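You operate a simulated robot arm through the tools that you are given. There is no shell and no other tool.

The job below is to be done with a simulated robot arm. You get a single attempt, and the scene is never put back.

TASK
Put things in order on the top of the test bench. At the end: the silver peg stands on top of the silver round die; the brown brass brush stands where the orange spool stood; the brown wooden stick is on the tiny cream bobbin; the orange spool from the top of the test bench stands on top of the teal spool; whatever was shut is shut again. Leave all else as you found it, and nothing knocked over.

The check looks at the end state, three seconds after you hand in, the way a careful person would. Anything else that was tipped, shoved, dropped, spilled or broken makes it a failure.

THE ROBOT
A 7-joint arm with a two-finger parallel gripper, fixed in place. Base frame: the origin is at the foot of the arm, x ahead of it, y to its left, z up; the work surface is at about z = 0. Units: m, degrees, N and s.
With the tool pointing down near the work surface it reaches from about 0.24 to 0.62 m from the base axis. Its first joint turns from -66.0 to 66.0 degrees. Payload 2.6 kg.
The tool frame sits at the grasp point between the pads (the TCP): z along the fingers, y along the line on which they close. The tips reach 0.03 m beyond it. Largest opening 0.094 m; finger width 0.028, thickness 0.01; the body of the gripper, 0.05 by 0.096 m, starts 0.055 m behind the TCP.
Orientation is that of the tool frame in the base frame, as a unit quaternion [x, y, z, w]. With the fingers straight down and closing along the base's y, the tool's x points along the base's -x, its y along +y and its z along -z.

THE INTERFACE
- The arm moves only by the tool nudge_tool. Its argument "plan" is a list of rows, each a list of 6 numbers: the shift along the base's x, y, z in cm, then the turn, a rotation vector about the base's x, y, z in degrees. In form: [[x, y, z, rx, ry, rz], ...]. A call has 1 to 20 rows; each row shifts and turns the commanded pose from where the row before left it. "hand" is the opening, from 0 (shut) to 1 (fully open), set as the call begins (left out, the last holds). A row lasts 0.2 s, in which the tool goes at most 0.05 m and 8.6 degrees; a call with a longer step from one row to the next is refused whole, and so is a gripper value outside its range. Where a pose cannot be reached the arm comes as near as it can. A force on the tool above 40 N (or 10 N above the force at the start of the call, whichever is more), or a blocked arm, ends the call early, and 0.2 s more pass. The fingers move at their own pace (about 0.072 m/s each) and stop on an object; they squeeze with about 22 N. The grip force told is the motor's: it shows also when the fingers shut on nothing. Time passes only in rows, and 0.2 s behind the last, so rows that do not move let the fingers close. It gives the time, the measured TCP pose, the force on the tool (base axes), the opening and the grip force at its end, in the units of the frame above (readings bear some noise), with the torque about the TCP (base axes, N m) and any sound that the robot's microphone picked up.
- Cameras (640 x 400 px; columns grow to the right, rows downward): "scene" is fixed at [0.0448, 0.4576, 0.5456]; the picture's right is [-0.53, -0.85, 0.00], its down [-0.63, 0.39, -0.67] and it looks along [0.57, -0.35, -0.74] (base axes); focal length 266 px, centre (320, 200). "wrist" rides on the gripper at [0.076, 0.014, -0.102] in the tool frame; the picture's right is [-0.18, 0.98, 0.00], its down [-0.75, -0.14, -0.64] and it looks along [-0.63, -0.12, 0.77] (tool axes); focal length 243 px, centre (320, 200). There is no depth. A picture from a camera that has moved, and an enlarged one, comes with that camera's place and axes in the base frame and with its lens.
- grab_frame(camera): a new picture of that camera. The clock stands still meanwhile.
- enlarge(camera, box): a new picture of the part [left, top, right, bottom] of that camera's present view, enlarged. The clock stands still meanwhile.
- job_done(): hands the job in; it is judged then, once.

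Nothing tells you positions but the pictures and the camera data. Unless the task says otherwise, let go and move clear before handing in.

The tools are called after "Emit:" as a command line: name --pt "numbers of a row" for each row, then --argument value for the rest, lists and objects as JSON in quotes. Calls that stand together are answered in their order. nudge_tool: Moves the arm, as the interface text tells. Its arguments: {"type":"object","properties":{"plan":{"type":"array","items":{"type":"array","items":{"type":"number"}}},"hand":{"type":"number"}},"required":["plan"]} The other tools are called the same way: grab_frame (camera) takes a picture; enlarge (camera, box) takes an enlarged picture of a part of a camera's view; job_done () hands the job in.

At the start:

```text
clock: 0.0
tcp_pos: [0.2608, 0.2579, 0.3351]
tcp_rot: [0.0, 1.0, 0.0, 0.0]
wrist_force: [-0.8, 0.0, -0.2]
torque: [-0.02, 0.01, -0.02]
gripper_width: 0.0941
finger_force: 0.1
```

scene: 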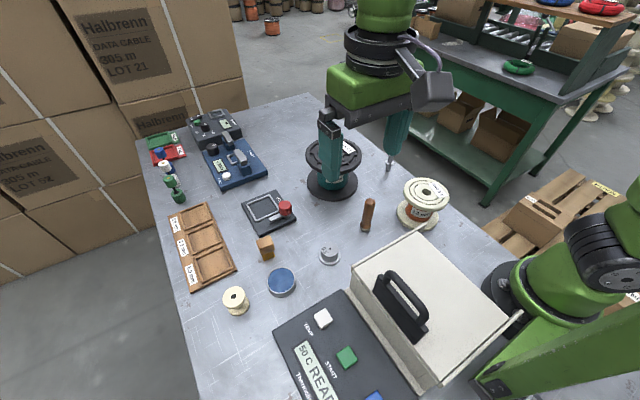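
wrist: 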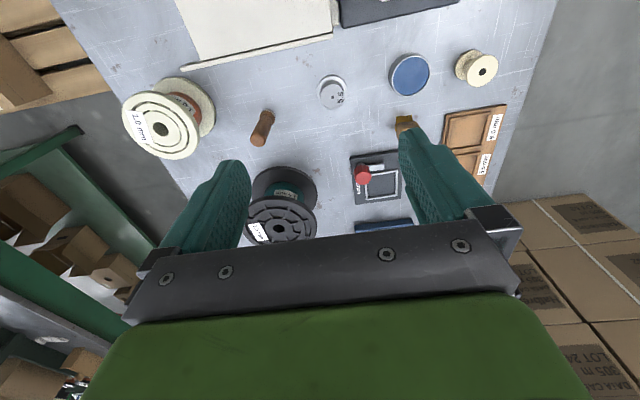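

I see a bench with a black spool, a large cream spool, a brown stick, a silver round die, a brown block (probably the brush), a tiny cream bobbin, a blue tin, a wooden tray and a closed box. I don't see the orange spool, teal spool or silver peg yet, so I'll enlarge parts of the view first.

Emit:
enlarge --camera "scene" --box '[130, 90, 290, 190]'

Emit:
enlarge --camera "scene" --box '[150, 180, 310, 280]'

Emit:
enlarge --camera "scene" --box '[300, 120, 460, 220]'

Emit:
enlarge --camera "scene" --box '[200, 220, 360, 320]'

Emit:
enlarge --camera "scene" --box '[260, 220, 540, 400]'

Emit:
enlarge --camera "wrist" --box '[240, 40, 520, 240]'

```text
4.00 times, centred on (210, 140) of scene
camera zoom: at [0.0448, 0.4576, 0.5456], right [-0.53, -0.85, 0.0], down [-0.63, 0.39, -0.67], along [0.57, -0.35, -0.74], focal length 1065 px, centre (760, 440)
```

zoom: 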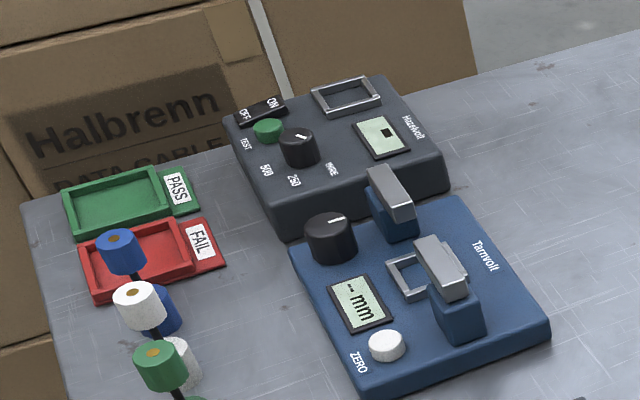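

```text
4.00 times, centred on (230, 230) of scene
camera zoom: at [0.0448, 0.4576, 0.5456], right [-0.53, -0.85, 0.0], down [-0.63, 0.39, -0.67], along [0.57, -0.35, -0.74], focal length 1065 px, centre (680, 80)
```

zoom: 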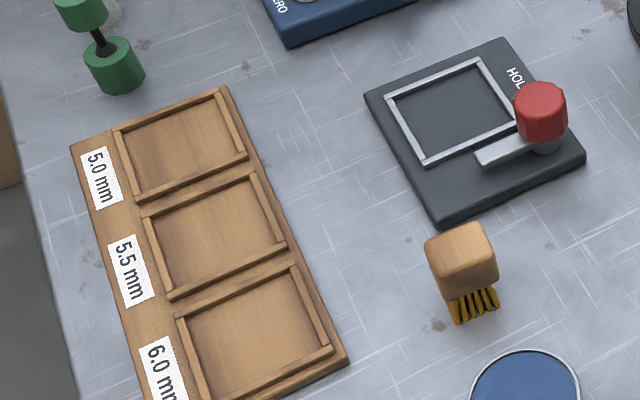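

```text
4.00 times, centred on (380, 170) of scene
camera zoom: at [0.0448, 0.4576, 0.5456], right [-0.53, -0.85, 0.0], down [-0.63, 0.39, -0.67], along [0.57, -0.35, -0.74], focal length 1065 px, centre (80, 320)
```

zoom: 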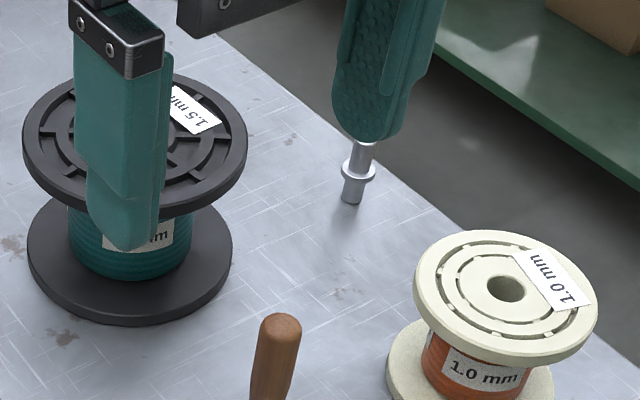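

```text
4.00 times, centred on (280, 270) of scene
camera zoom: at [0.0448, 0.4576, 0.5456], right [-0.53, -0.85, 0.0], down [-0.63, 0.39, -0.67], along [0.57, -0.35, -0.74], focal length 1065 px, centre (480, -80)
```

zoom: 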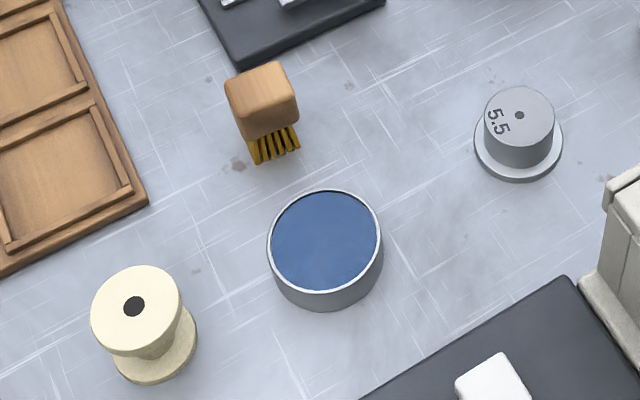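

```text
2.22 times, centred on (400, 310) of scene
camera zoom: at [0.0448, 0.4576, 0.5456], right [-0.53, -0.85, 0.0], down [-0.63, 0.39, -0.67], along [0.57, -0.35, -0.74], focal length 592 px, centre (142, -44)
```

zoom: 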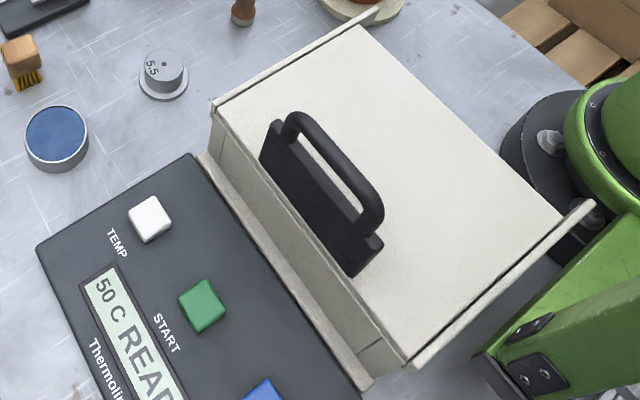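

```text
2.00 times, centred on (380, 140) of wrist
camera zoom: at [0.1845, 0.2734, 0.4357], right [0.18, 0.98, 0.0], down [0.75, -0.14, 0.64], along [0.63, -0.12, -0.77], focal length 485 px, centre (200, 320)
```

zoom: 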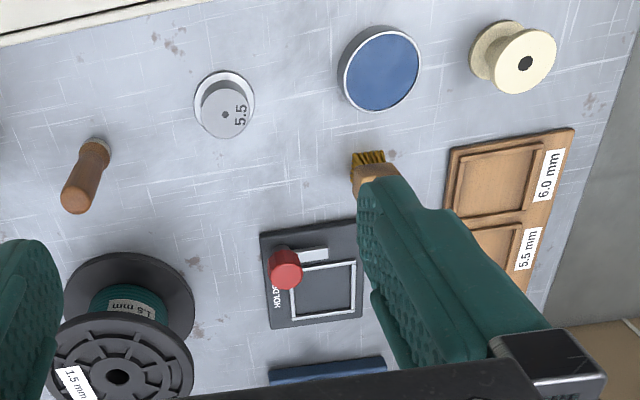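

The teal spool is the black-flanged one near (0.49, 0.13), and the orange spool is the cream-flanged one near (0.28, 0.01). The silver peg is near (0.46, -0.05), the die near (0.31, 0.27), the brush near (0.37, 0.39), the bobbin near (0.31, 0.49) and the stick near (0.32, 0.145). Next I'll move high above the orange spool to look closer.

Emit:
nudge_tool --pt "0 -4 0 0 0 0" --pt "0 -4 0 0 0 0" --pt "0 -4 0 0 0 0" --pt "0 -4 0 0 0 0" --pt "0 -4 0 0 0 0" --pt "0 -4 0 0 0 0" --pt "0 0 0 0 0 0" --hand 1

Emit:
grab_frame --camera "wrist"

Emit:
grab_frame --camera "scene"

```text
clock: 1.6
tcp_pos: [0.2592, 0.017, 0.3338]
tcp_rot: [0.0, 1.0, 0.0, 0.0]
wrist_force: [0.7, -1.1, -0.6]
torque: [-0.04, 0.0, 0.02]
gripper_width: 0.0942
finger_force: 0.0
```

```text
taken
camera wrist: at [0.1844, 0.0317, 0.4351], right [0.18, 0.98, 0.0], down [0.75, -0.14, 0.64], along [0.63, -0.12, -0.77], focal length 243 px, centre (320, 200)
```

wrist: 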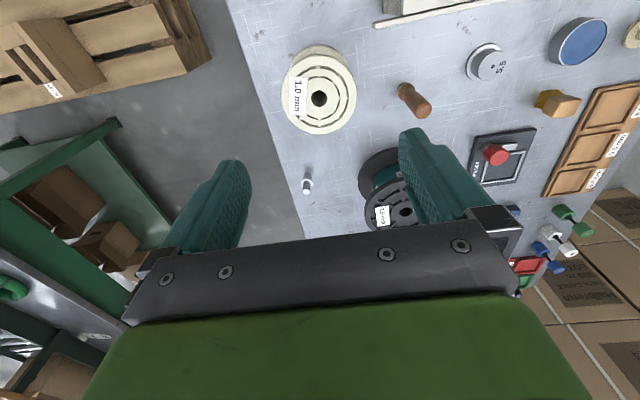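

```text
taken
```

scene: 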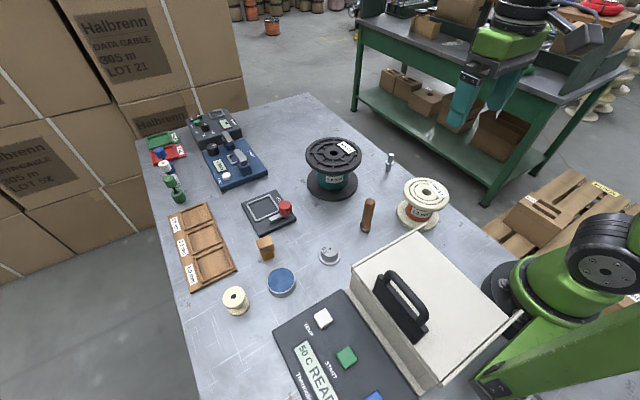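

Emit:
enlarge --camera "wrist" --box '[240, 30, 400, 130]'

Emit:
enlarge --camera "scene" --box '[380, 160, 476, 220]'

Emit:
enlarge --camera "scene" --box '[350, 140, 478, 240]'

Emit:
enlarge --camera "scene" --box '[290, 120, 418, 200]'

Emit:
enlarge --camera "wrist" --box '[280, 120, 440, 240]'

```text
4.00 times, centred on (320, 80) of wrist
camera zoom: at [0.1844, 0.0317, 0.4351], right [0.18, 0.98, 0.0], down [0.75, -0.14, 0.64], along [0.63, -0.12, -0.77], focal length 970 px, centre (320, 680)
```

zoom: 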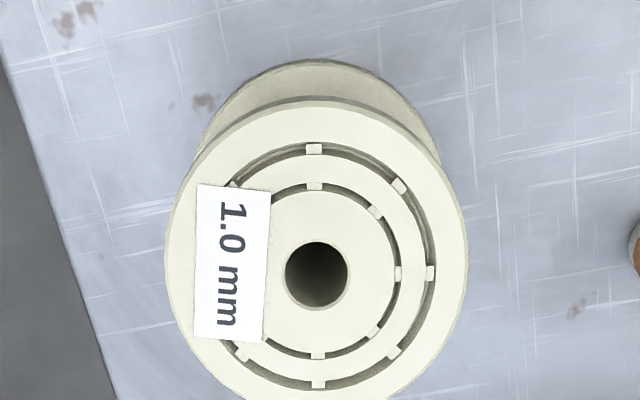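

```text
6.67 times, centred on (428, 190) of scene
camera zoom: at [0.0448, 0.4575, 0.5456], right [-0.53, -0.85, 0.0], down [-0.63, 0.39, -0.67], along [0.57, -0.35, -0.74], focal length 1776 px, centre (-400, 267)
```

zoom: 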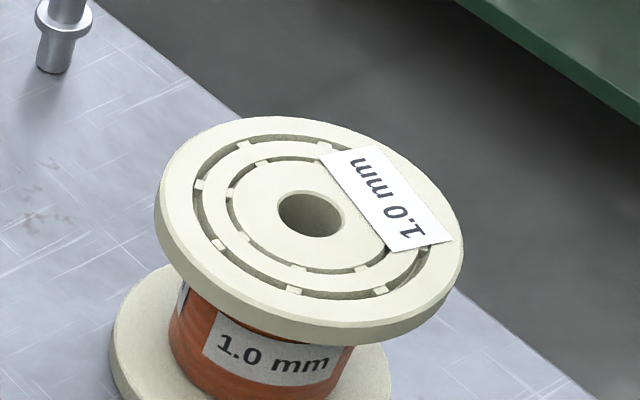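

```text
4.00 times, centred on (414, 190) of scene
camera zoom: at [0.0448, 0.4575, 0.5456], right [-0.53, -0.85, 0.0], down [-0.63, 0.39, -0.67], along [0.57, -0.35, -0.74], focal length 1065 px, centre (-56, 240)
```

zoom: 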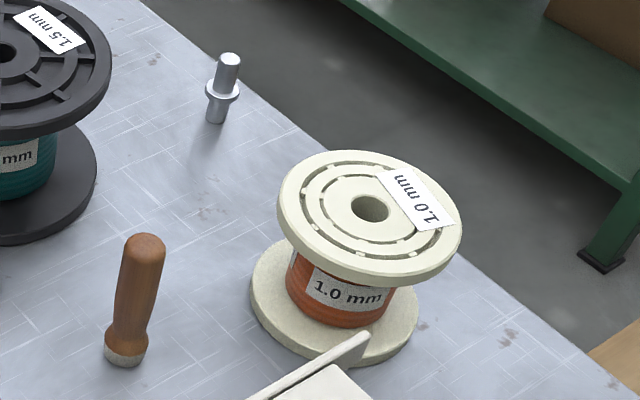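

```text
5.00 times, centred on (354, 160) of scene
camera zoom: at [0.0448, 0.4575, 0.5456], right [-0.53, -0.85, 0.0], down [-0.63, 0.39, -0.67], along [0.57, -0.35, -0.74], focal length 1332 px, centre (150, 400)
```

zoom: 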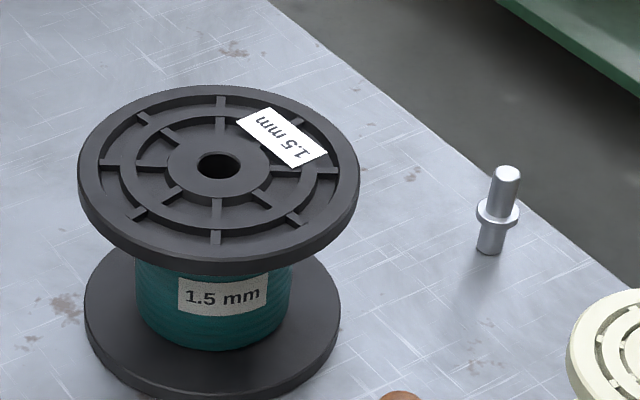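

```text
3.33 times, centred on (360, 180) of wrist
camera zoom: at [0.1844, 0.0317, 0.4351], right [0.18, 0.98, 0.0], down [0.75, -0.14, 0.64], along [0.63, -0.12, -0.77], focal length 809 px, centre (187, 267)
```

zoom: 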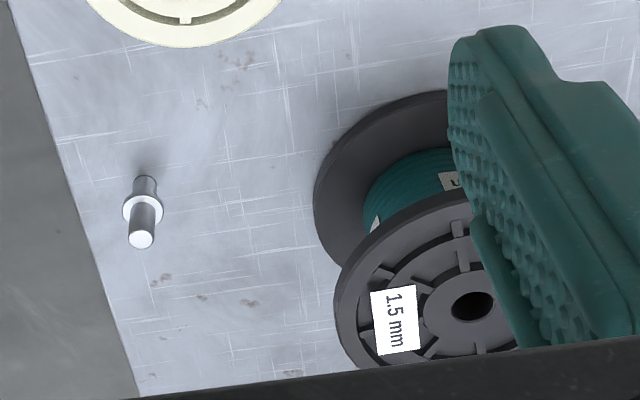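

The orange spool's axis is near (0.287, 0.010), its height is about 0.089 and its flange is about 0.105 m across. That is too wide to grip from above, so I plan a near-horizontal grip on the winding from the -y side, which is free. First I'll test that orientation up high.

Emit:
nudge_tool --pt "1.5 -4 0 0 0 0" --pt "1.3 -4 0 0 0 0" --pt "0 -4 0 0 0 0" --pt "0 0 0 0 0 -8.5" --pt "0 0 0 0 0 -8.5" --pt "0 0 0 0 0 -8.5" --pt "0 0 0 0 0 -8.5" --pt "0 0 0 0 0 -8.5" --pt "0 0 0 0 0 -8.5" --pt "0 0 0 0 0 -8.5" --pt "0 0 0 0 0 -8.5" --pt "0 0 0 0 0 -8.5" --pt "0 0 0 0 0 -8.5" --pt "0 0 0 0 0 -5" --pt "0 0 0 0 0 0"

```text
clock: 4.8
tcp_pos: [0.2895, -0.1013, 0.3351]
tcp_rot: [0.708, 0.706, 0.0, 0.0]
wrist_force: [0.5, 0.0, 0.4]
torque: [-0.03, 0.01, -0.02]
gripper_width: 0.0942
finger_force: 0.0
```

The yaw is reached, so next I'll tilt the tool 75° so the fingers point toward +y.

Emit:
nudge_tool --pt "0 0 0 8.333 0 0" --pt "0 0 0 8.333 0 0" --pt "0 0 0 8.333 0 0" --pt "0 0 0 8.333 0 0" --pt "0 0 0 8.333 0 0" --pt "0 0 0 8.333 0 0" --pt "0 0 0 8.333 0 0" --pt "0 0 0 8.333 0 0" --pt "0 0 0 8.333 0 0" --pt "0 0 0 0 0 0"

Emit:
grab_frame --camera "scene"

Emit:
grab_frame --camera "wrist"

```text
clock: 7.0
tcp_pos: [0.2886, -0.1012, 0.3338]
tcp_rot: [0.561, 0.561, 0.43, -0.431]
wrist_force: [-0.4, -0.4, -0.7]
torque: [-0.02, 0.0, 0.03]
gripper_width: 0.0938
finger_force: 0.0
```

```text
taken
```

scene: 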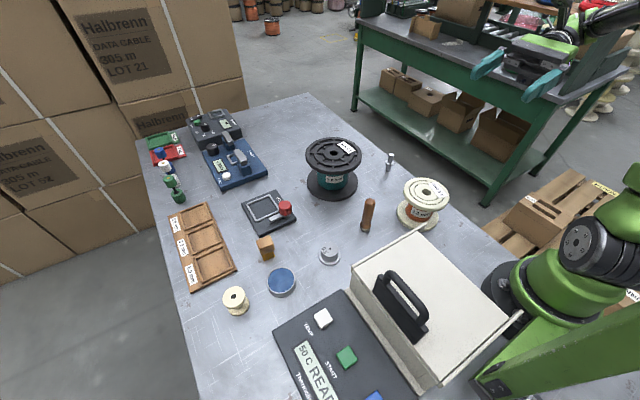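

```text
taken
camera wrist: at [0.3031, -0.1803, 0.433], right [0.98, -0.05, -0.18], down [-0.14, -0.81, -0.56], along [-0.12, 0.58, -0.81], focal length 243 px, centre (320, 200)
```

wrist: 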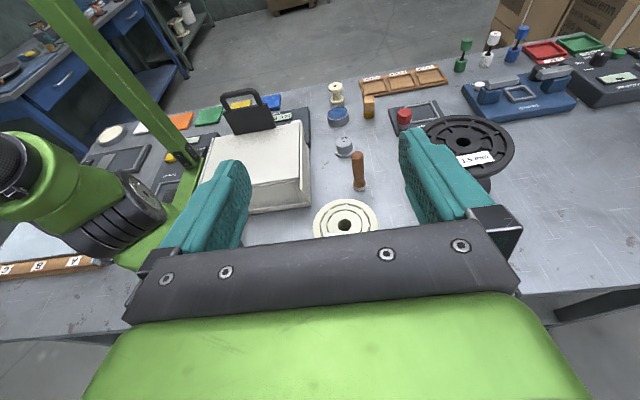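

The orientation is reached. I'll check the area behind the robot and around the spool before descending.

Emit:
enlarge --camera "wrist" --box '[0, 60, 320, 260]'

Emit:
enlarge --camera "wrist" --box '[240, 60, 480, 250]'

Emit:
enlarge --camera "wrist" --box '[400, 20, 640, 200]'

```text
2.00 times, centred on (160, 160) of wrist
camera zoom: at [0.3031, -0.1803, 0.433], right [0.98, -0.05, -0.18], down [-0.14, -0.81, -0.56], along [-0.12, 0.58, -0.81], focal length 485 px, centre (640, 280)
```

zoom: 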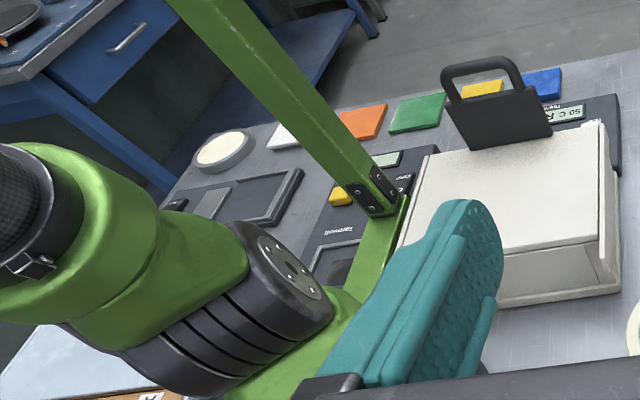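

```text
2.11 times, centred on (360, 155) of wrist
camera zoom: at [0.3031, -0.1803, 0.433], right [0.98, -0.05, -0.18], down [-0.14, -0.81, -0.56], along [-0.12, 0.58, -0.81], focal length 511 px, centre (236, 295)
```

zoom: 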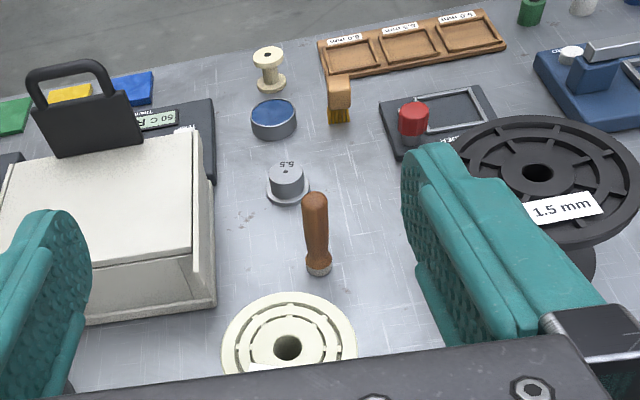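

```text
2.22 times, centred on (520, 110) of wrist
camera zoom: at [0.3031, -0.1803, 0.433], right [0.98, -0.05, -0.18], down [-0.14, -0.81, -0.56], along [-0.12, 0.58, -0.81], focal length 539 px, centre (-124, 400)
```

zoom: 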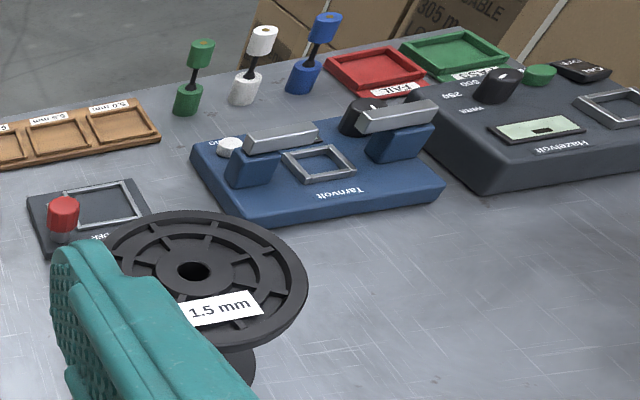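

The layout is clear, and refined readings put the orange spool's axis at about (0.288, 0.0105). I'll descend beside it in free space at y ≈ -0.10.

Emit:
nudge_tool --pt "0 0 -4.5 0 0 0" --pt "0 0 -4.5 0 0 0" --pt "0 0 -4.5 0 0 0" --pt "0 0 -4.5 0 0 0" --pt "0 0 -4 0 0 0" --pt "0 0 -4 0 0 0" --pt "0 0 -3.2 0 0 0" --pt "0 0 0 0 0 0"

Emit:
grab_frame --camera "scene"

Emit:
grab_frame --camera "wrist"

```text
clock: 8.8
tcp_pos: [0.2889, -0.101, 0.0437]
tcp_rot: [0.56, 0.562, 0.43, -0.431]
wrist_force: [-0.2, 0.2, 0.4]
torque: [0.02, 0.02, 0.05]
gripper_width: 0.0942
finger_force: 0.3
```

```text
taken
```

scene: 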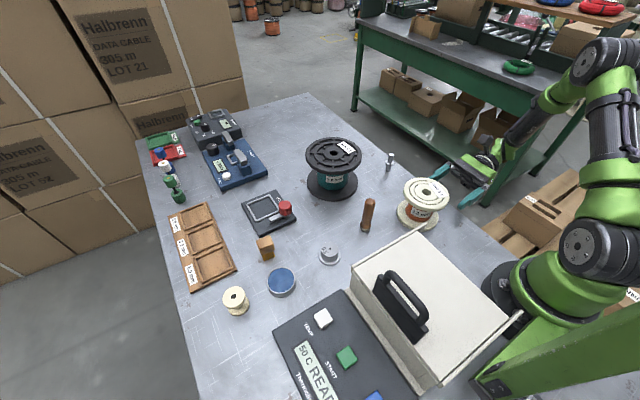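

```text
taken
camera wrist: at [0.3042, -0.1791, 0.143], right [0.98, -0.05, -0.18], down [-0.14, -0.82, -0.56], along [-0.12, 0.58, -0.81], focal length 243 px, centre (320, 200)
```

wrist: 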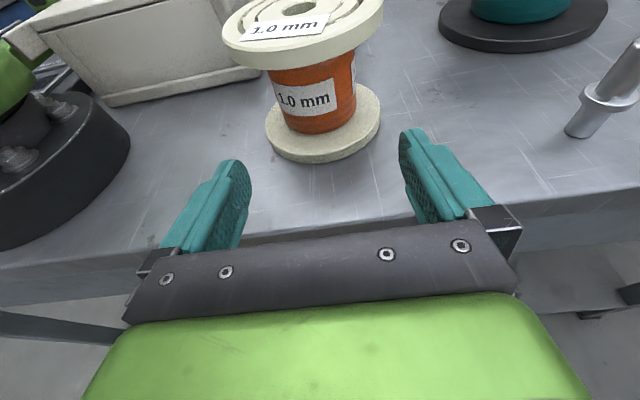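

The open fingers are lined up with the winding between the flanges. I'll move straight in along +y.

Emit:
nudge_tool --pt "0.1 2 -0.3 0 0 0" --pt "0 2 0 0 0 0" --pt "0 2 0 0 0 0" --pt "0 2 0 0 0 0" --pt "0 1.8 0 0 0 0" --pt "0 0 0 0 0 0"

Emit:
grab_frame --camera "scene"

Emit:
grab_frame --camera "wrist"

```text
clock: 10.2
tcp_pos: [0.2897, -0.0018, 0.0409]
tcp_rot: [0.561, 0.56, 0.432, -0.43]
wrist_force: [0.3, -0.8, -0.2]
torque: [0.01, 0.0, 0.0]
gripper_width: 0.0942
finger_force: 0.0
```

```text
taken
```

scene: 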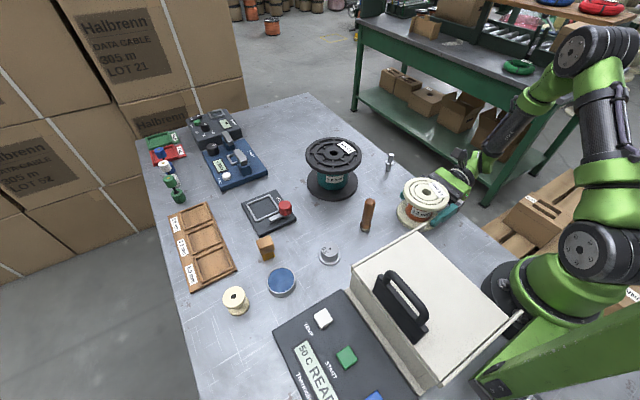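

```text
taken
camera wrist: at [0.3041, -0.0813, 0.1396], right [0.98, -0.05, -0.18], down [-0.14, -0.82, -0.56], along [-0.12, 0.58, -0.81], focal length 243 px, centre (320, 200)
```

wrist: 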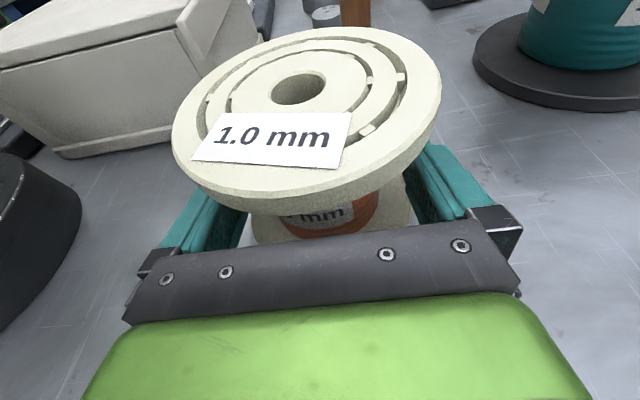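

The spool sits between the fingers, so I'll close the grip now.

Emit:
nudge_tool --pt "0 0 0 0 0 0" --pt "0 0 0 0 0 0" --pt "0 0 0 0 0 0" --pt "0 0 0 0 0 0" --hand 0

Emit:
nudge_tool --pt "0 0 1 0 0 0" --pt "0 0 1 0 0 0" --pt "0 0 1 0 0 0" --pt "0 0 0 0 0 0"

Emit:
grab_frame --camera "wrist"

Emit:
grab_frame --camera "scene"

```text
clock: 11.2
tcp_pos: [0.2889, -0.0015, 0.0407]
tcp_rot: [0.561, 0.561, 0.43, -0.43]
wrist_force: [0.4, 1.7, 1.2]
torque: [0.0, 0.03, 0.04]
gripper_width: 0.0668
finger_force: 21.8
```

```text
clock: 12.2
tcp_pos: [0.2889, -0.0049, 0.0703]
tcp_rot: [0.561, 0.561, 0.43, -0.431]
wrist_force: [1.3, -0.3, -3.8]
torque: [-0.04, -0.01, 0.0]
gripper_width: 0.0669
finger_force: 21.8
```

```text
taken
camera wrist: at [0.3038, -0.0832, 0.1696], right [0.98, -0.05, -0.18], down [-0.14, -0.82, -0.56], along [-0.12, 0.58, -0.81], focal length 243 px, centre (320, 200)
```

wrist: 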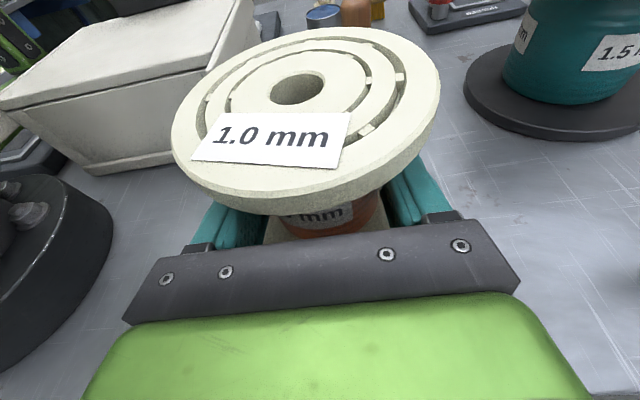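

```text
taken
```

scene: 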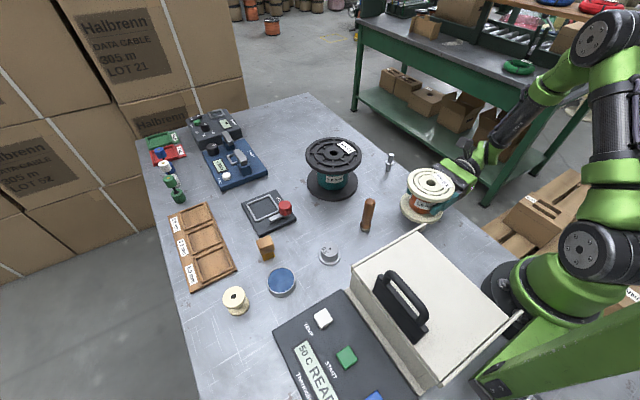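

The spool is held and lifted. I take the teal spool's top centre to be about (0.506, 0.129) at height ≈ 0.109. I'll raise the orange spool and carry it over there.

Emit:
nudge_tool --pt "0 0 3 0 0 0" --pt "0 0 3 0 0 0" --pt "0 0 3 0 0 0" --pt "0 0 3 0 0 0" --pt "0 0 2 0 0 0" --pt "2.5 1.2 0 0 0 0" --pt "2.5 1.2 0 0 0 0" --pt "2.5 1.2 0 0 0 0" --pt "2.5 1.2 0 0 0 0" --pt "2.5 1.2 0 0 0 0" --pt "2.5 1.2 0 0 0 0" --pt "2.5 1.2 0 0 0 0" --pt "2.0 1.2 0 0 0 0" --pt "2.0 1.2 0 0 0 0" --pt "0 1.1 0 0 0 0" --pt "0 0 0 0 0 0"

Emit:
grab_frame --camera "wrist"

Emit:
grab_frame --camera "scene"

Emit:
enlarge --camera "scene" --box '[270, 80, 430, 200]'

```text
clock: 15.6
tcp_pos: [0.5037, 0.1156, 0.2085]
tcp_rot: [0.561, 0.561, 0.43, -0.431]
wrist_force: [0.5, 0.1, -4.6]
torque: [-0.03, 0.02, -0.02]
gripper_width: 0.0669
finger_force: 22.2
```

```text
taken
camera wrist: at [0.5185, 0.0366, 0.3077], right [0.98, -0.05, -0.18], down [-0.14, -0.82, -0.56], along [-0.12, 0.58, -0.81], focal length 243 px, centre (320, 200)
```

wrist: 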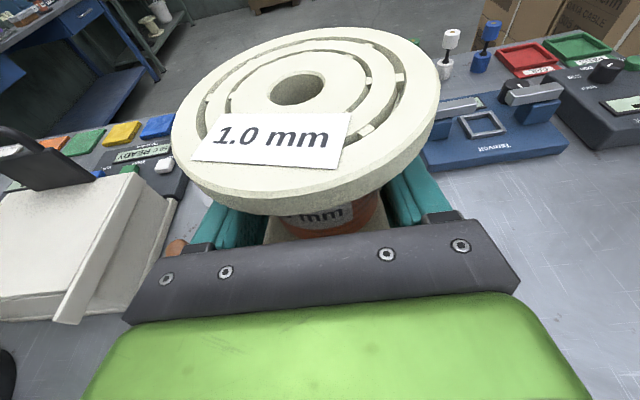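

```text
taken
```

scene: 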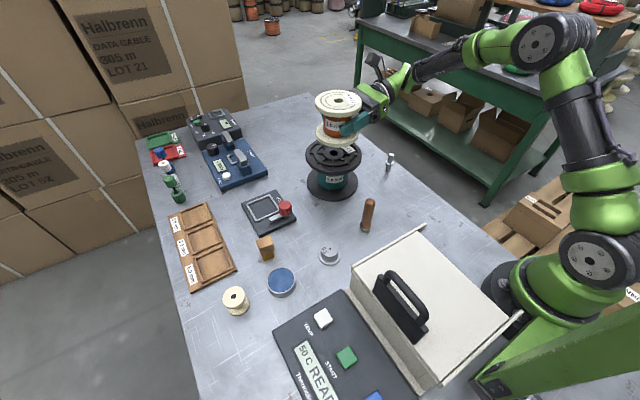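

```text
3.33 times, centred on (350, 140) of scene
camera zoom: at [0.0449, 0.4576, 0.5456], right [-0.53, -0.85, 0.0], down [-0.63, 0.39, -0.67], along [0.57, -0.35, -0.74], focal length 888 px, centre (220, 400)
```

zoom: 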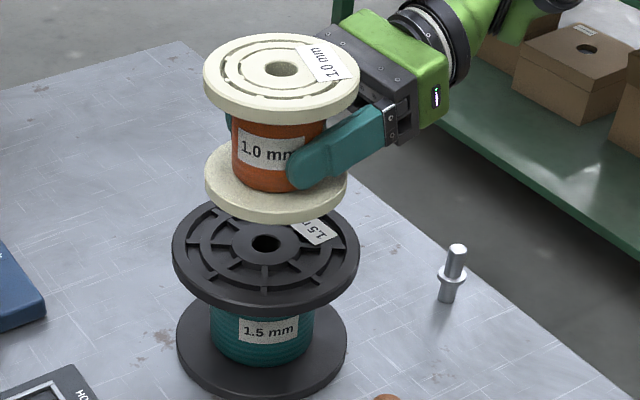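

The orange spool is over the teal one, within a few mm. I'll make a small correction and lower it most of the way.

Emit:
nudge_tool --pt "0.1 0.3 -1 0 0 0" --pt "0 0 -1.5 0 0 0" --pt "0 0 -1.5 0 0 0" --pt "0 0 -1 0 0 0" --pt "0 0 0 0 0 0" --pt "0 0 0 0 0 0"

Emit:
enlarge --camera "scene" --box '[290, 90, 390, 200]'

```text
clock: 17.0
tcp_pos: [0.5052, 0.1187, 0.1572]
tcp_rot: [0.561, 0.56, 0.431, -0.43]
wrist_force: [0.2, 0.1, -4.2]
torque: [-0.04, 0.03, -0.01]
gripper_width: 0.0669
finger_force: 21.9
```

```text
3.64 times, centred on (340, 145) of scene
camera zoom: at [0.0449, 0.4576, 0.5456], right [-0.53, -0.85, 0.0], down [-0.63, 0.39, -0.67], along [0.57, -0.35, -0.74], focal length 969 px, centre (247, 400)
```

zoom: 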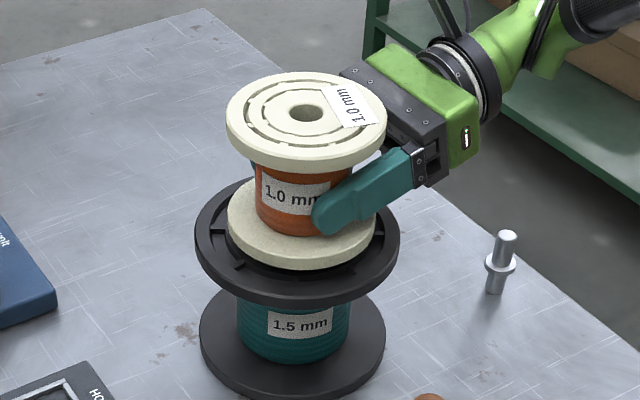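

It's well centred and about 7 mm above. I'll lower in small steps and watch the force.

Emit:
nudge_tool --pt "0 0 -0.2 0 0 0" --pt "0 0 -0.2 0 0 0" --pt "0 0 0 0 0 0"

Emit:
nudge_tool --pt "0 0 -0.1 0 0 0" --pt "0 0 -0.1 0 0 0" --pt "0 0 0 0 0 0"

```text
clock: 17.8
tcp_pos: [0.505, 0.1188, 0.1543]
tcp_rot: [0.562, 0.56, 0.431, -0.43]
wrist_force: [-0.8, 0.1, -4.0]
torque: [-0.07, 0.01, -0.02]
gripper_width: 0.0666
finger_force: 21.3
```

```text
clock: 18.6
tcp_pos: [0.5048, 0.118, 0.1522]
tcp_rot: [0.561, 0.561, 0.43, -0.431]
wrist_force: [-0.3, -0.6, -4.1]
torque: [-0.06, 0.0, 0.02]
gripper_width: 0.0668
finger_force: 22.8
```

Emit:
nudge_tool --pt "0 0 -0.15 0 0 0" --pt "0 0 0 0 0 0"

Emit:
nudge_tool --pt "0 0 -0.15 0 0 0" --pt "0 0 0 0 0 0"

Emit:
enlarge --camera "scene" --box '[290, 90, 390, 200]'

```text
clock: 19.2
tcp_pos: [0.5055, 0.1178, 0.1513]
tcp_rot: [0.561, 0.561, 0.43, -0.431]
wrist_force: [0.3, 0.0, -3.7]
torque: [-0.05, 0.0, -0.02]
gripper_width: 0.0668
finger_force: 21.9
```

```text
clock: 19.8
tcp_pos: [0.5052, 0.1196, 0.1512]
tcp_rot: [0.561, 0.56, 0.431, -0.43]
wrist_force: [-2.7, -0.1, 3.5]
torque: [-0.04, 0.18, 0.0]
gripper_width: 0.0667
finger_force: 21.7
```

```text
3.64 times, centred on (340, 145) of scene
camera zoom: at [0.0448, 0.4576, 0.5456], right [-0.53, -0.85, 0.0], down [-0.63, 0.39, -0.67], along [0.57, -0.35, -0.74], focal length 969 px, centre (247, 400)
```

zoom: 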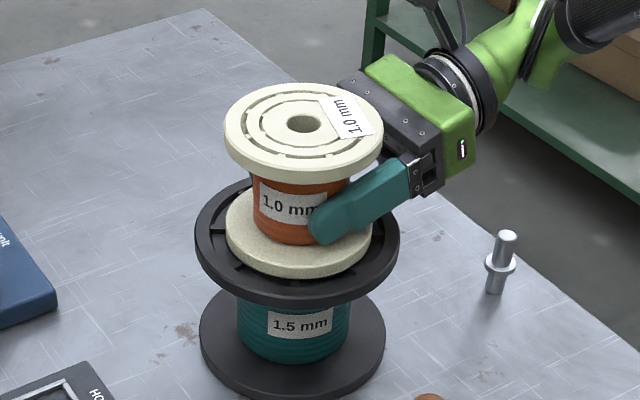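

It's in contact now. I'll open the fingers and back straight out along -y.

Emit:
nudge_tool --pt "0 0 0.1 0 0 0" --pt "0 0 0 0 0 0" --pt "0 0 0 0 0 0" --hand 1

Emit:
nudge_tool --pt "0 -1 0 0 0 0" --pt "0 -2 0 0 0 0" --pt "0 -2.5 0 0 0 0" --pt "0 -2.5 0 0 0 0" --pt "0 -3 0 0 0 0" --pt "0 0 0 0 0 0"

Emit:
grab_frame --camera "scene"

Emit:
grab_frame --camera "wrist"

```text
clock: 20.6
tcp_pos: [0.505, 0.1181, 0.1512]
tcp_rot: [0.562, 0.561, 0.43, -0.43]
wrist_force: [-0.1, 0.2, -0.3]
torque: [0.05, -0.01, 0.02]
gripper_width: 0.094
finger_force: 0.1
```

```text
clock: 22.0
tcp_pos: [0.5064, 0.0087, 0.1509]
tcp_rot: [0.561, 0.561, 0.43, -0.431]
wrist_force: [-0.4, -0.3, -0.1]
torque: [-0.02, 0.0, -0.01]
gripper_width: 0.094
finger_force: 0.1
```

```text
taken
```

scene: 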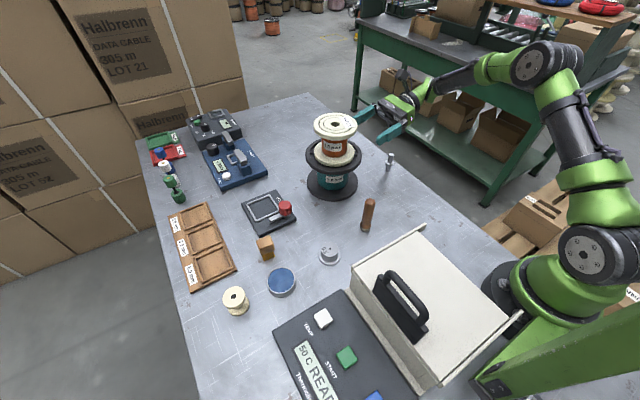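

```text
taken
camera wrist: at [0.5207, -0.0704, 0.2503], right [0.98, -0.05, -0.18], down [-0.14, -0.82, -0.56], along [-0.12, 0.58, -0.81], focal length 243 px, centre (320, 200)
```

wrist: 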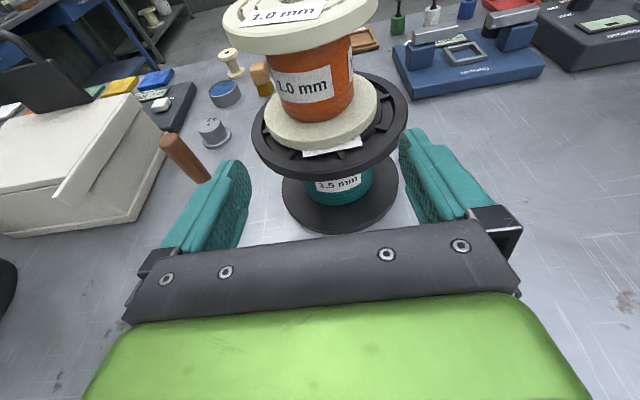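

The orange spool stands on the teal one. Next I'll back off, rise and turn the tool back to vertical.

Emit:
nudge_tool --pt "0 -2 3 0 0 0" --pt "0 -2 4 0 0 0" --pt "0 -1.4 4 0 0 0" --pt "-1 0 0 -8.333 0 0" --pt "-1 0 0 -8.333 0 0" --pt "-1 0 0 -8.333 0 0" --pt "-1 0 0 -8.333 0 0" --pt "-0.4 0 0 -8.333 0 0" --pt "0 0 0 -8.333 0 0" --pt "0 0 0 -8.333 0 0" --pt "0 0 0 -8.333 0 0" --pt "0 0 0 -8.333 0 0" --pt "0 0 0 0 0 0"

Emit:
nudge_tool --pt "0 0 0 0 0 8.5" --pt "0 0 0 0 0 8.5" --pt "0 0 0 0 0 8.5" --pt "0 0 0 0 0 8.5" --pt "0 0 0 0 0 8.5" --pt "0 0 0 0 0 8.5" --pt "0 0 0 0 0 8.5" --pt "0 0 0 0 0 8.5" --pt "0 0 0 0 0 8.5" --pt "0 0 0 0 0 8.5" --pt "0 0 0 0 0 5" --pt "0 0 0 0 0 0"

Emit:
grab_frame --camera "wrist"

Emit:
grab_frame --camera "scene"

```text
clock: 24.8
tcp_pos: [0.4614, -0.0461, 0.261]
tcp_rot: [0.708, 0.706, -0.001, 0.001]
wrist_force: [0.0, 0.8, -0.4]
torque: [0.0, 0.01, -0.07]
gripper_width: 0.0937
finger_force: 0.1
```

```text
clock: 27.4
tcp_pos: [0.4614, -0.0466, 0.2615]
tcp_rot: [0.0, 1.0, 0.0, 0.0]
wrist_force: [0.4, 0.1, -0.3]
torque: [0.01, -0.01, 0.02]
gripper_width: 0.0942
finger_force: 0.1
```

```text
taken
camera wrist: at [0.3852, -0.0309, 0.363], right [0.18, 0.98, 0.0], down [0.75, -0.14, 0.64], along [0.63, -0.12, -0.77], focal length 243 px, centre (320, 200)
```

wrist: 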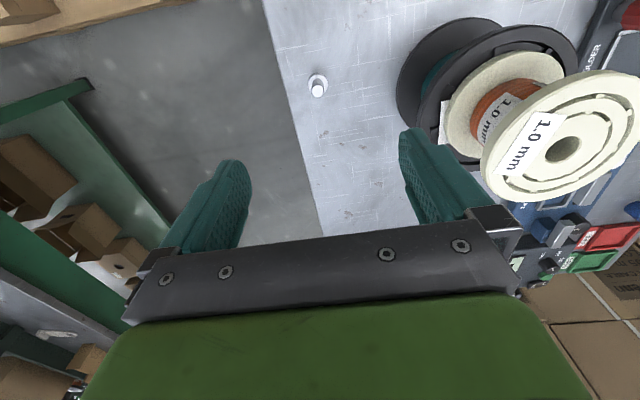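

```text
taken
```

scene: 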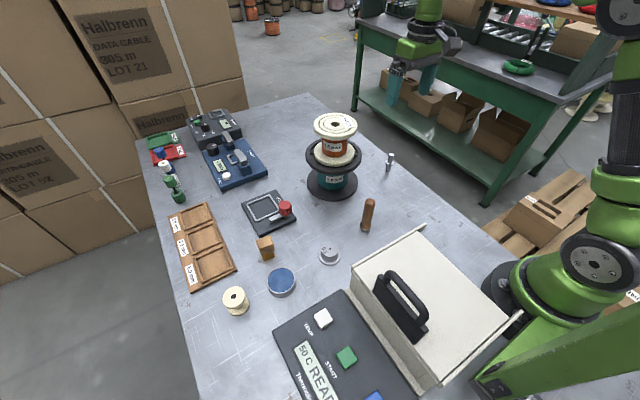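

Emit:
enlarge --camera "wrist" --box '[280, 60, 360, 110]'

Emit:
enlarge --camera "scene" --box '[366, 140, 414, 180]'

```text
8.00 times, centred on (320, 85) of wrist
camera zoom: at [0.3852, -0.0309, 0.363], right [0.18, 0.98, 0.0], down [0.75, -0.14, 0.64], along [0.63, -0.12, -0.77], focal length 1941 px, centre (320, 1120)
```

zoom: 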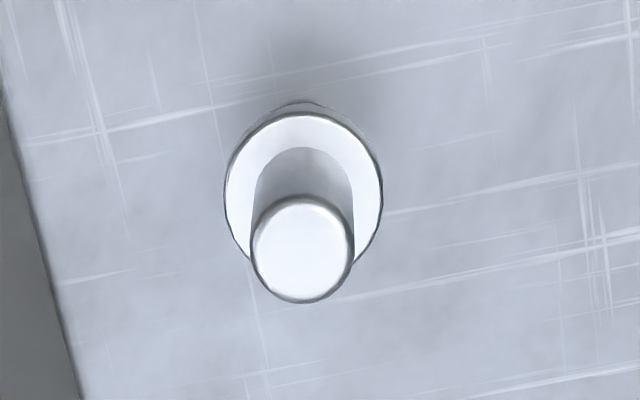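

```text
10.00 times, centred on (390, 160) of scene
camera zoom: at [0.0448, 0.4576, 0.5456], right [-0.53, -0.85, 0.0], down [-0.63, 0.39, -0.67], along [0.57, -0.35, -0.74], focal length 2664 px, centre (-380, 600)
```

zoom: 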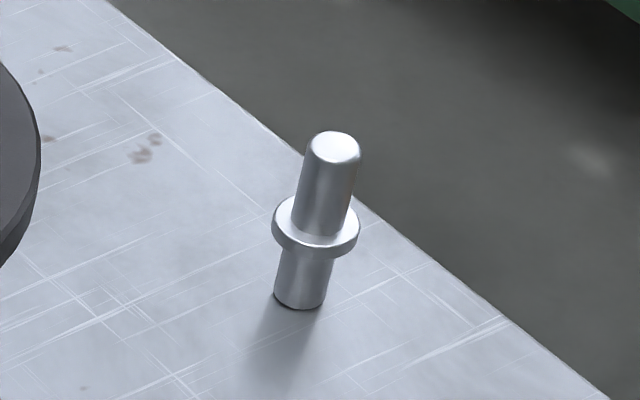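

The peg is about 55 mm tall with a collar at about 25 mm, and it stands near (0.466, -0.0485). I'll descend around its upper shaft and grip it above the collar.

Emit:
nudge_tool --pt "0.5 -0.2 -3 0 0 0" --pt "0 0 -4 0 0 0" --pt "0 0 -4 0 0 0" --pt "0 0 -3 0 0 0" --pt "0 0 0 0 0 0"

Emit:
grab_frame --camera "wrist"

Emit:
enlarge --camera "scene" --box '[350, 110, 446, 190]'

```text
clock: 28.6
tcp_pos: [0.4657, -0.0471, 0.1217]
tcp_rot: [0.002, 1.0, 0.0, 0.0]
wrist_force: [-0.3, 0.1, 0.5]
torque: [0.01, -0.01, 0.01]
gripper_width: 0.094
finger_force: 0.1
```

```text
taken
camera wrist: at [0.3901, -0.0315, 0.2236], right [0.19, 0.98, 0.0], down [0.75, -0.14, 0.64], along [0.63, -0.12, -0.77], focal length 243 px, centre (320, 200)
```

wrist: 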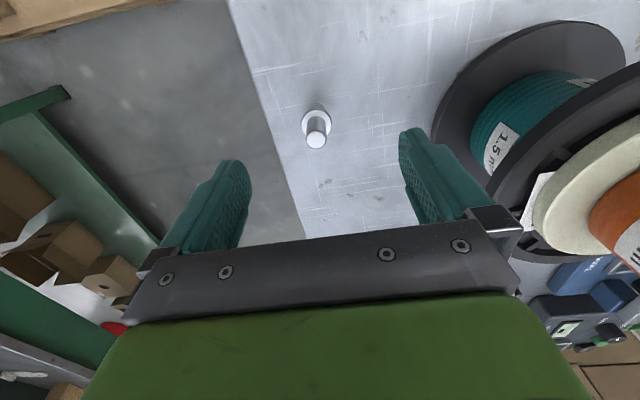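

```text
5.00 times, centred on (398, 150) of scene
camera zoom: at [0.0448, 0.4576, 0.5456], right [-0.53, -0.85, 0.0], down [-0.63, 0.39, -0.67], along [0.57, -0.35, -0.74], focal length 1332 px, centre (-70, 450)
```

zoom: 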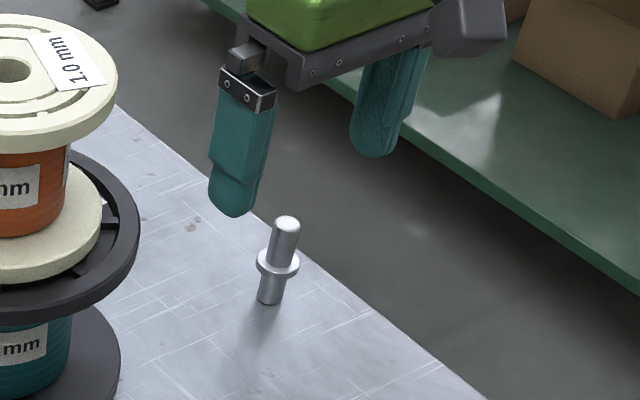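

I'll apply a small correction and descend to the grip height, TCP z about 0.062.

Emit:
nudge_tool --pt "0.3 -0.2 -2 0 0 0" --pt "0 0 -2 0 0 0" --pt "0 0 -2 0 0 0" --pt "0 0 0 0 0 0"

Emit:
enlarge --camera "wrist" --box '[240, 120, 400, 220]'

Emit:
enlarge --camera "scene" --box '[350, 120, 446, 180]'

```text
clock: 29.6
tcp_pos: [0.4697, -0.05, 0.0602]
tcp_rot: [0.0, 1.0, 0.0, 0.0]
wrist_force: [-0.6, -0.1, -0.1]
torque: [0.0, 0.05, -0.03]
gripper_width: 0.094
finger_force: 0.0
```

```text
4.00 times, centred on (320, 170) of wrist
camera zoom: at [0.394, -0.0353, 0.1632], right [0.18, 0.98, 0.0], down [0.75, -0.14, 0.64], along [0.63, -0.12, -0.77], focal length 970 px, centre (320, 320)
```

zoom: 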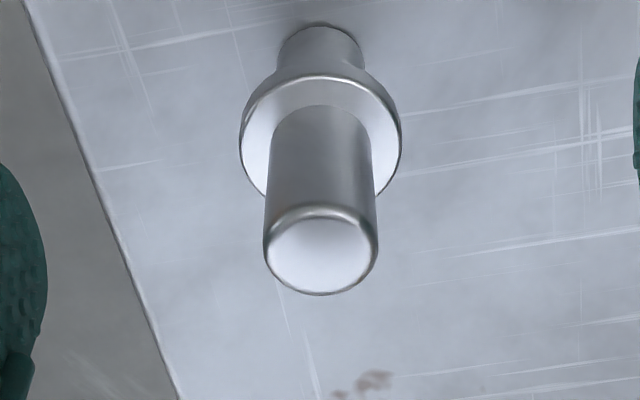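

```text
6.67 times, centred on (398, 150) of scene
camera zoom: at [0.0448, 0.4576, 0.5456], right [-0.53, -0.85, 0.0], down [-0.63, 0.39, -0.67], along [0.57, -0.35, -0.74], focal length 1776 px, centre (-200, 533)
```

zoom: 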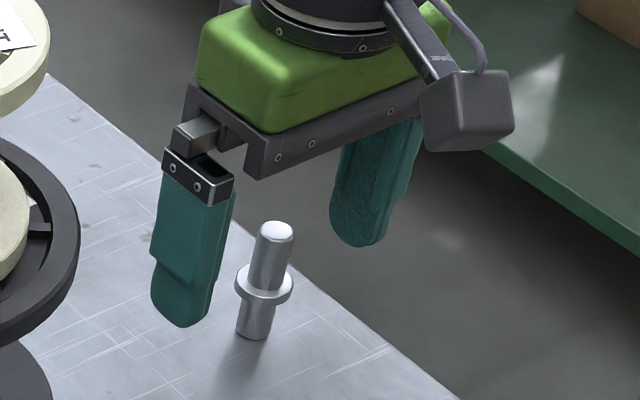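

The peg is centred between the fingers, so I'll close and lift.

Emit:
nudge_tool --pt "0 0 0.1 0 0 0" --pt "0 0 0 0 0 0" --pt "0 0 0 0 0 0" --pt "0 0 0 0 0 0" --pt "0 0 0 0 0 0" --hand 0

Emit:
nudge_tool --pt "0 0 1 0 0 0" --pt "0 0 2 0 0 0" --pt "0 0 3 0 0 0" --pt "0 0 4 0 0 0" --pt "0 0 0 0 0 0"

Emit:
enlarge --camera "wrist" --box '[240, 100, 400, 200]'

Emit:
enlarge --camera "scene" --box '[350, 90, 446, 150]'

```text
clock: 30.8
tcp_pos: [0.4686, -0.0499, 0.062]
tcp_rot: [0.0, 1.0, 0.0, 0.0]
wrist_force: [0.0, -0.1, 0.6]
torque: [-0.01, 0.01, 0.01]
gripper_width: 0.0149
finger_force: 22.3
```

```text
clock: 32.0
tcp_pos: [0.468, -0.0491, 0.162]
tcp_rot: [0.0, 1.0, 0.0, 0.0]
wrist_force: [0.0, 0.4, 0.1]
torque: [0.03, 0.01, 0.02]
gripper_width: 0.0149
finger_force: 22.3
```

```text
4.00 times, centred on (320, 150) of wrist
camera zoom: at [0.3931, -0.0346, 0.264], right [0.18, 0.98, 0.0], down [0.75, -0.14, 0.64], along [0.63, -0.12, -0.77], focal length 970 px, centre (320, 400)
```

zoom: 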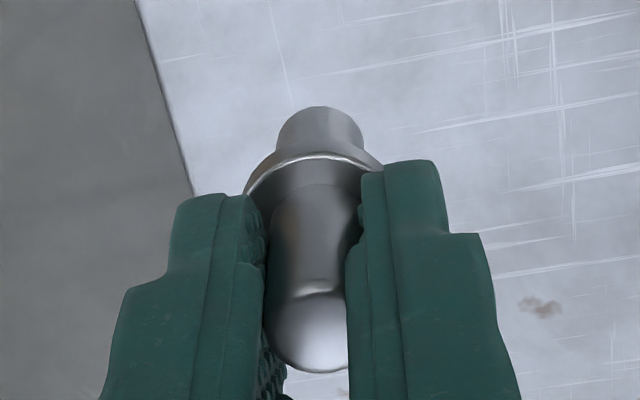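

```text
6.67 times, centred on (398, 120) of scene
camera zoom: at [0.0448, 0.4576, 0.5456], right [-0.53, -0.85, 0.0], down [-0.63, 0.39, -0.67], along [0.57, -0.35, -0.74], focal length 1776 px, centre (-200, 733)
```

zoom: 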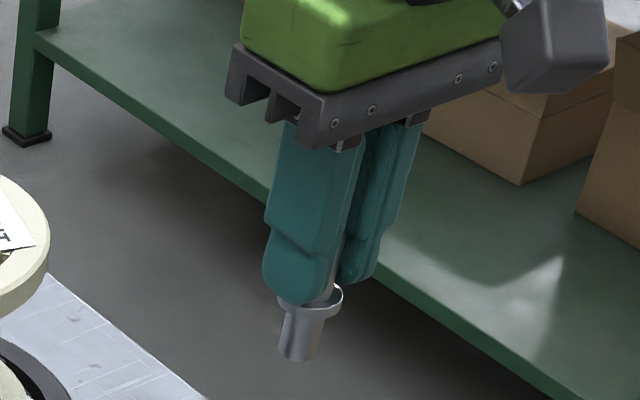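

The peg is held upright. I'll raise it and carry it above the die.

Emit:
nudge_tool --pt "0 0 4 0 0 0" --pt "-1.8 3.5 0 0 0 0" --pt "-1.8 3.5 0 0 0 0" --pt "-1.8 3.5 0 0 0 0" --pt "-1.8 3.5 0 0 0 0" --pt "-1.8 3.5 0 0 0 0" --pt "-1.8 3.5 0 0 0 0" --pt "-1.8 3.5 0 0 0 0" --pt "-1.8 3.5 0 0 0 0" --pt "-1.8 4.1 0 0 0 0" --pt "0 0 -4 0 0 0" --pt "0 0 0 0 0 0"

Emit:
grab_frame --camera "wrist"

Emit:
enlarge --camera "wrist" --box '[240, 60, 400, 160]'

Emit:
enlarge --camera "scene" --box '[282, 190, 378, 270]'

```text
clock: 34.6
tcp_pos: [0.3057, 0.2706, 0.1617]
tcp_rot: [0.0, 1.0, 0.001, 0.0]
wrist_force: [-0.2, -0.5, 0.2]
torque: [0.02, 0.02, 0.0]
gripper_width: 0.0149
finger_force: 21.6
```

```text
taken
camera wrist: at [0.2298, 0.2864, 0.2634], right [0.18, 0.98, 0.0], down [0.75, -0.14, 0.64], along [0.63, -0.12, -0.77], focal length 243 px, centre (320, 200)
```

wrist: 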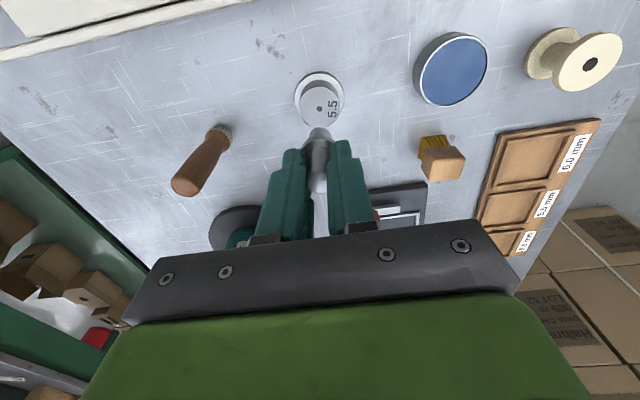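

```text
4.00 times, centred on (320, 110) of wrist
camera zoom: at [0.2298, 0.2864, 0.2634], right [0.18, 0.98, 0.0], down [0.75, -0.14, 0.64], along [0.63, -0.12, -0.77], focal length 970 px, centre (320, 560)
```

zoom: 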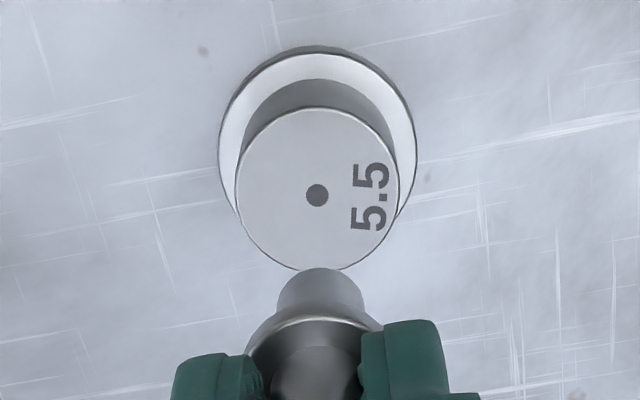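

```text
5.00 times, centred on (330, 230) of scene
camera zoom: at [0.0448, 0.4576, 0.5456], right [-0.53, -0.85, 0.0], down [-0.63, 0.39, -0.67], along [0.57, -0.35, -0.74], focal length 1332 px, centre (270, 50)
```

zoom: 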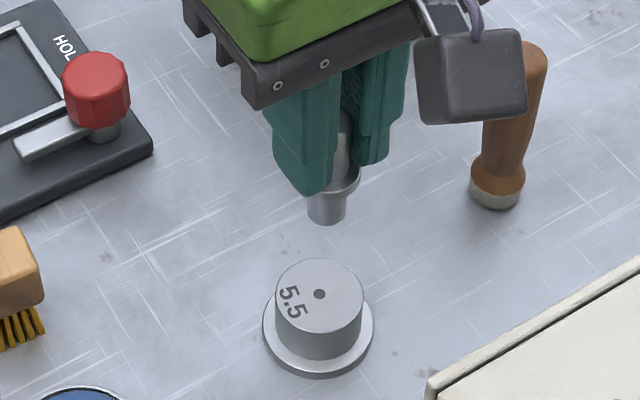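

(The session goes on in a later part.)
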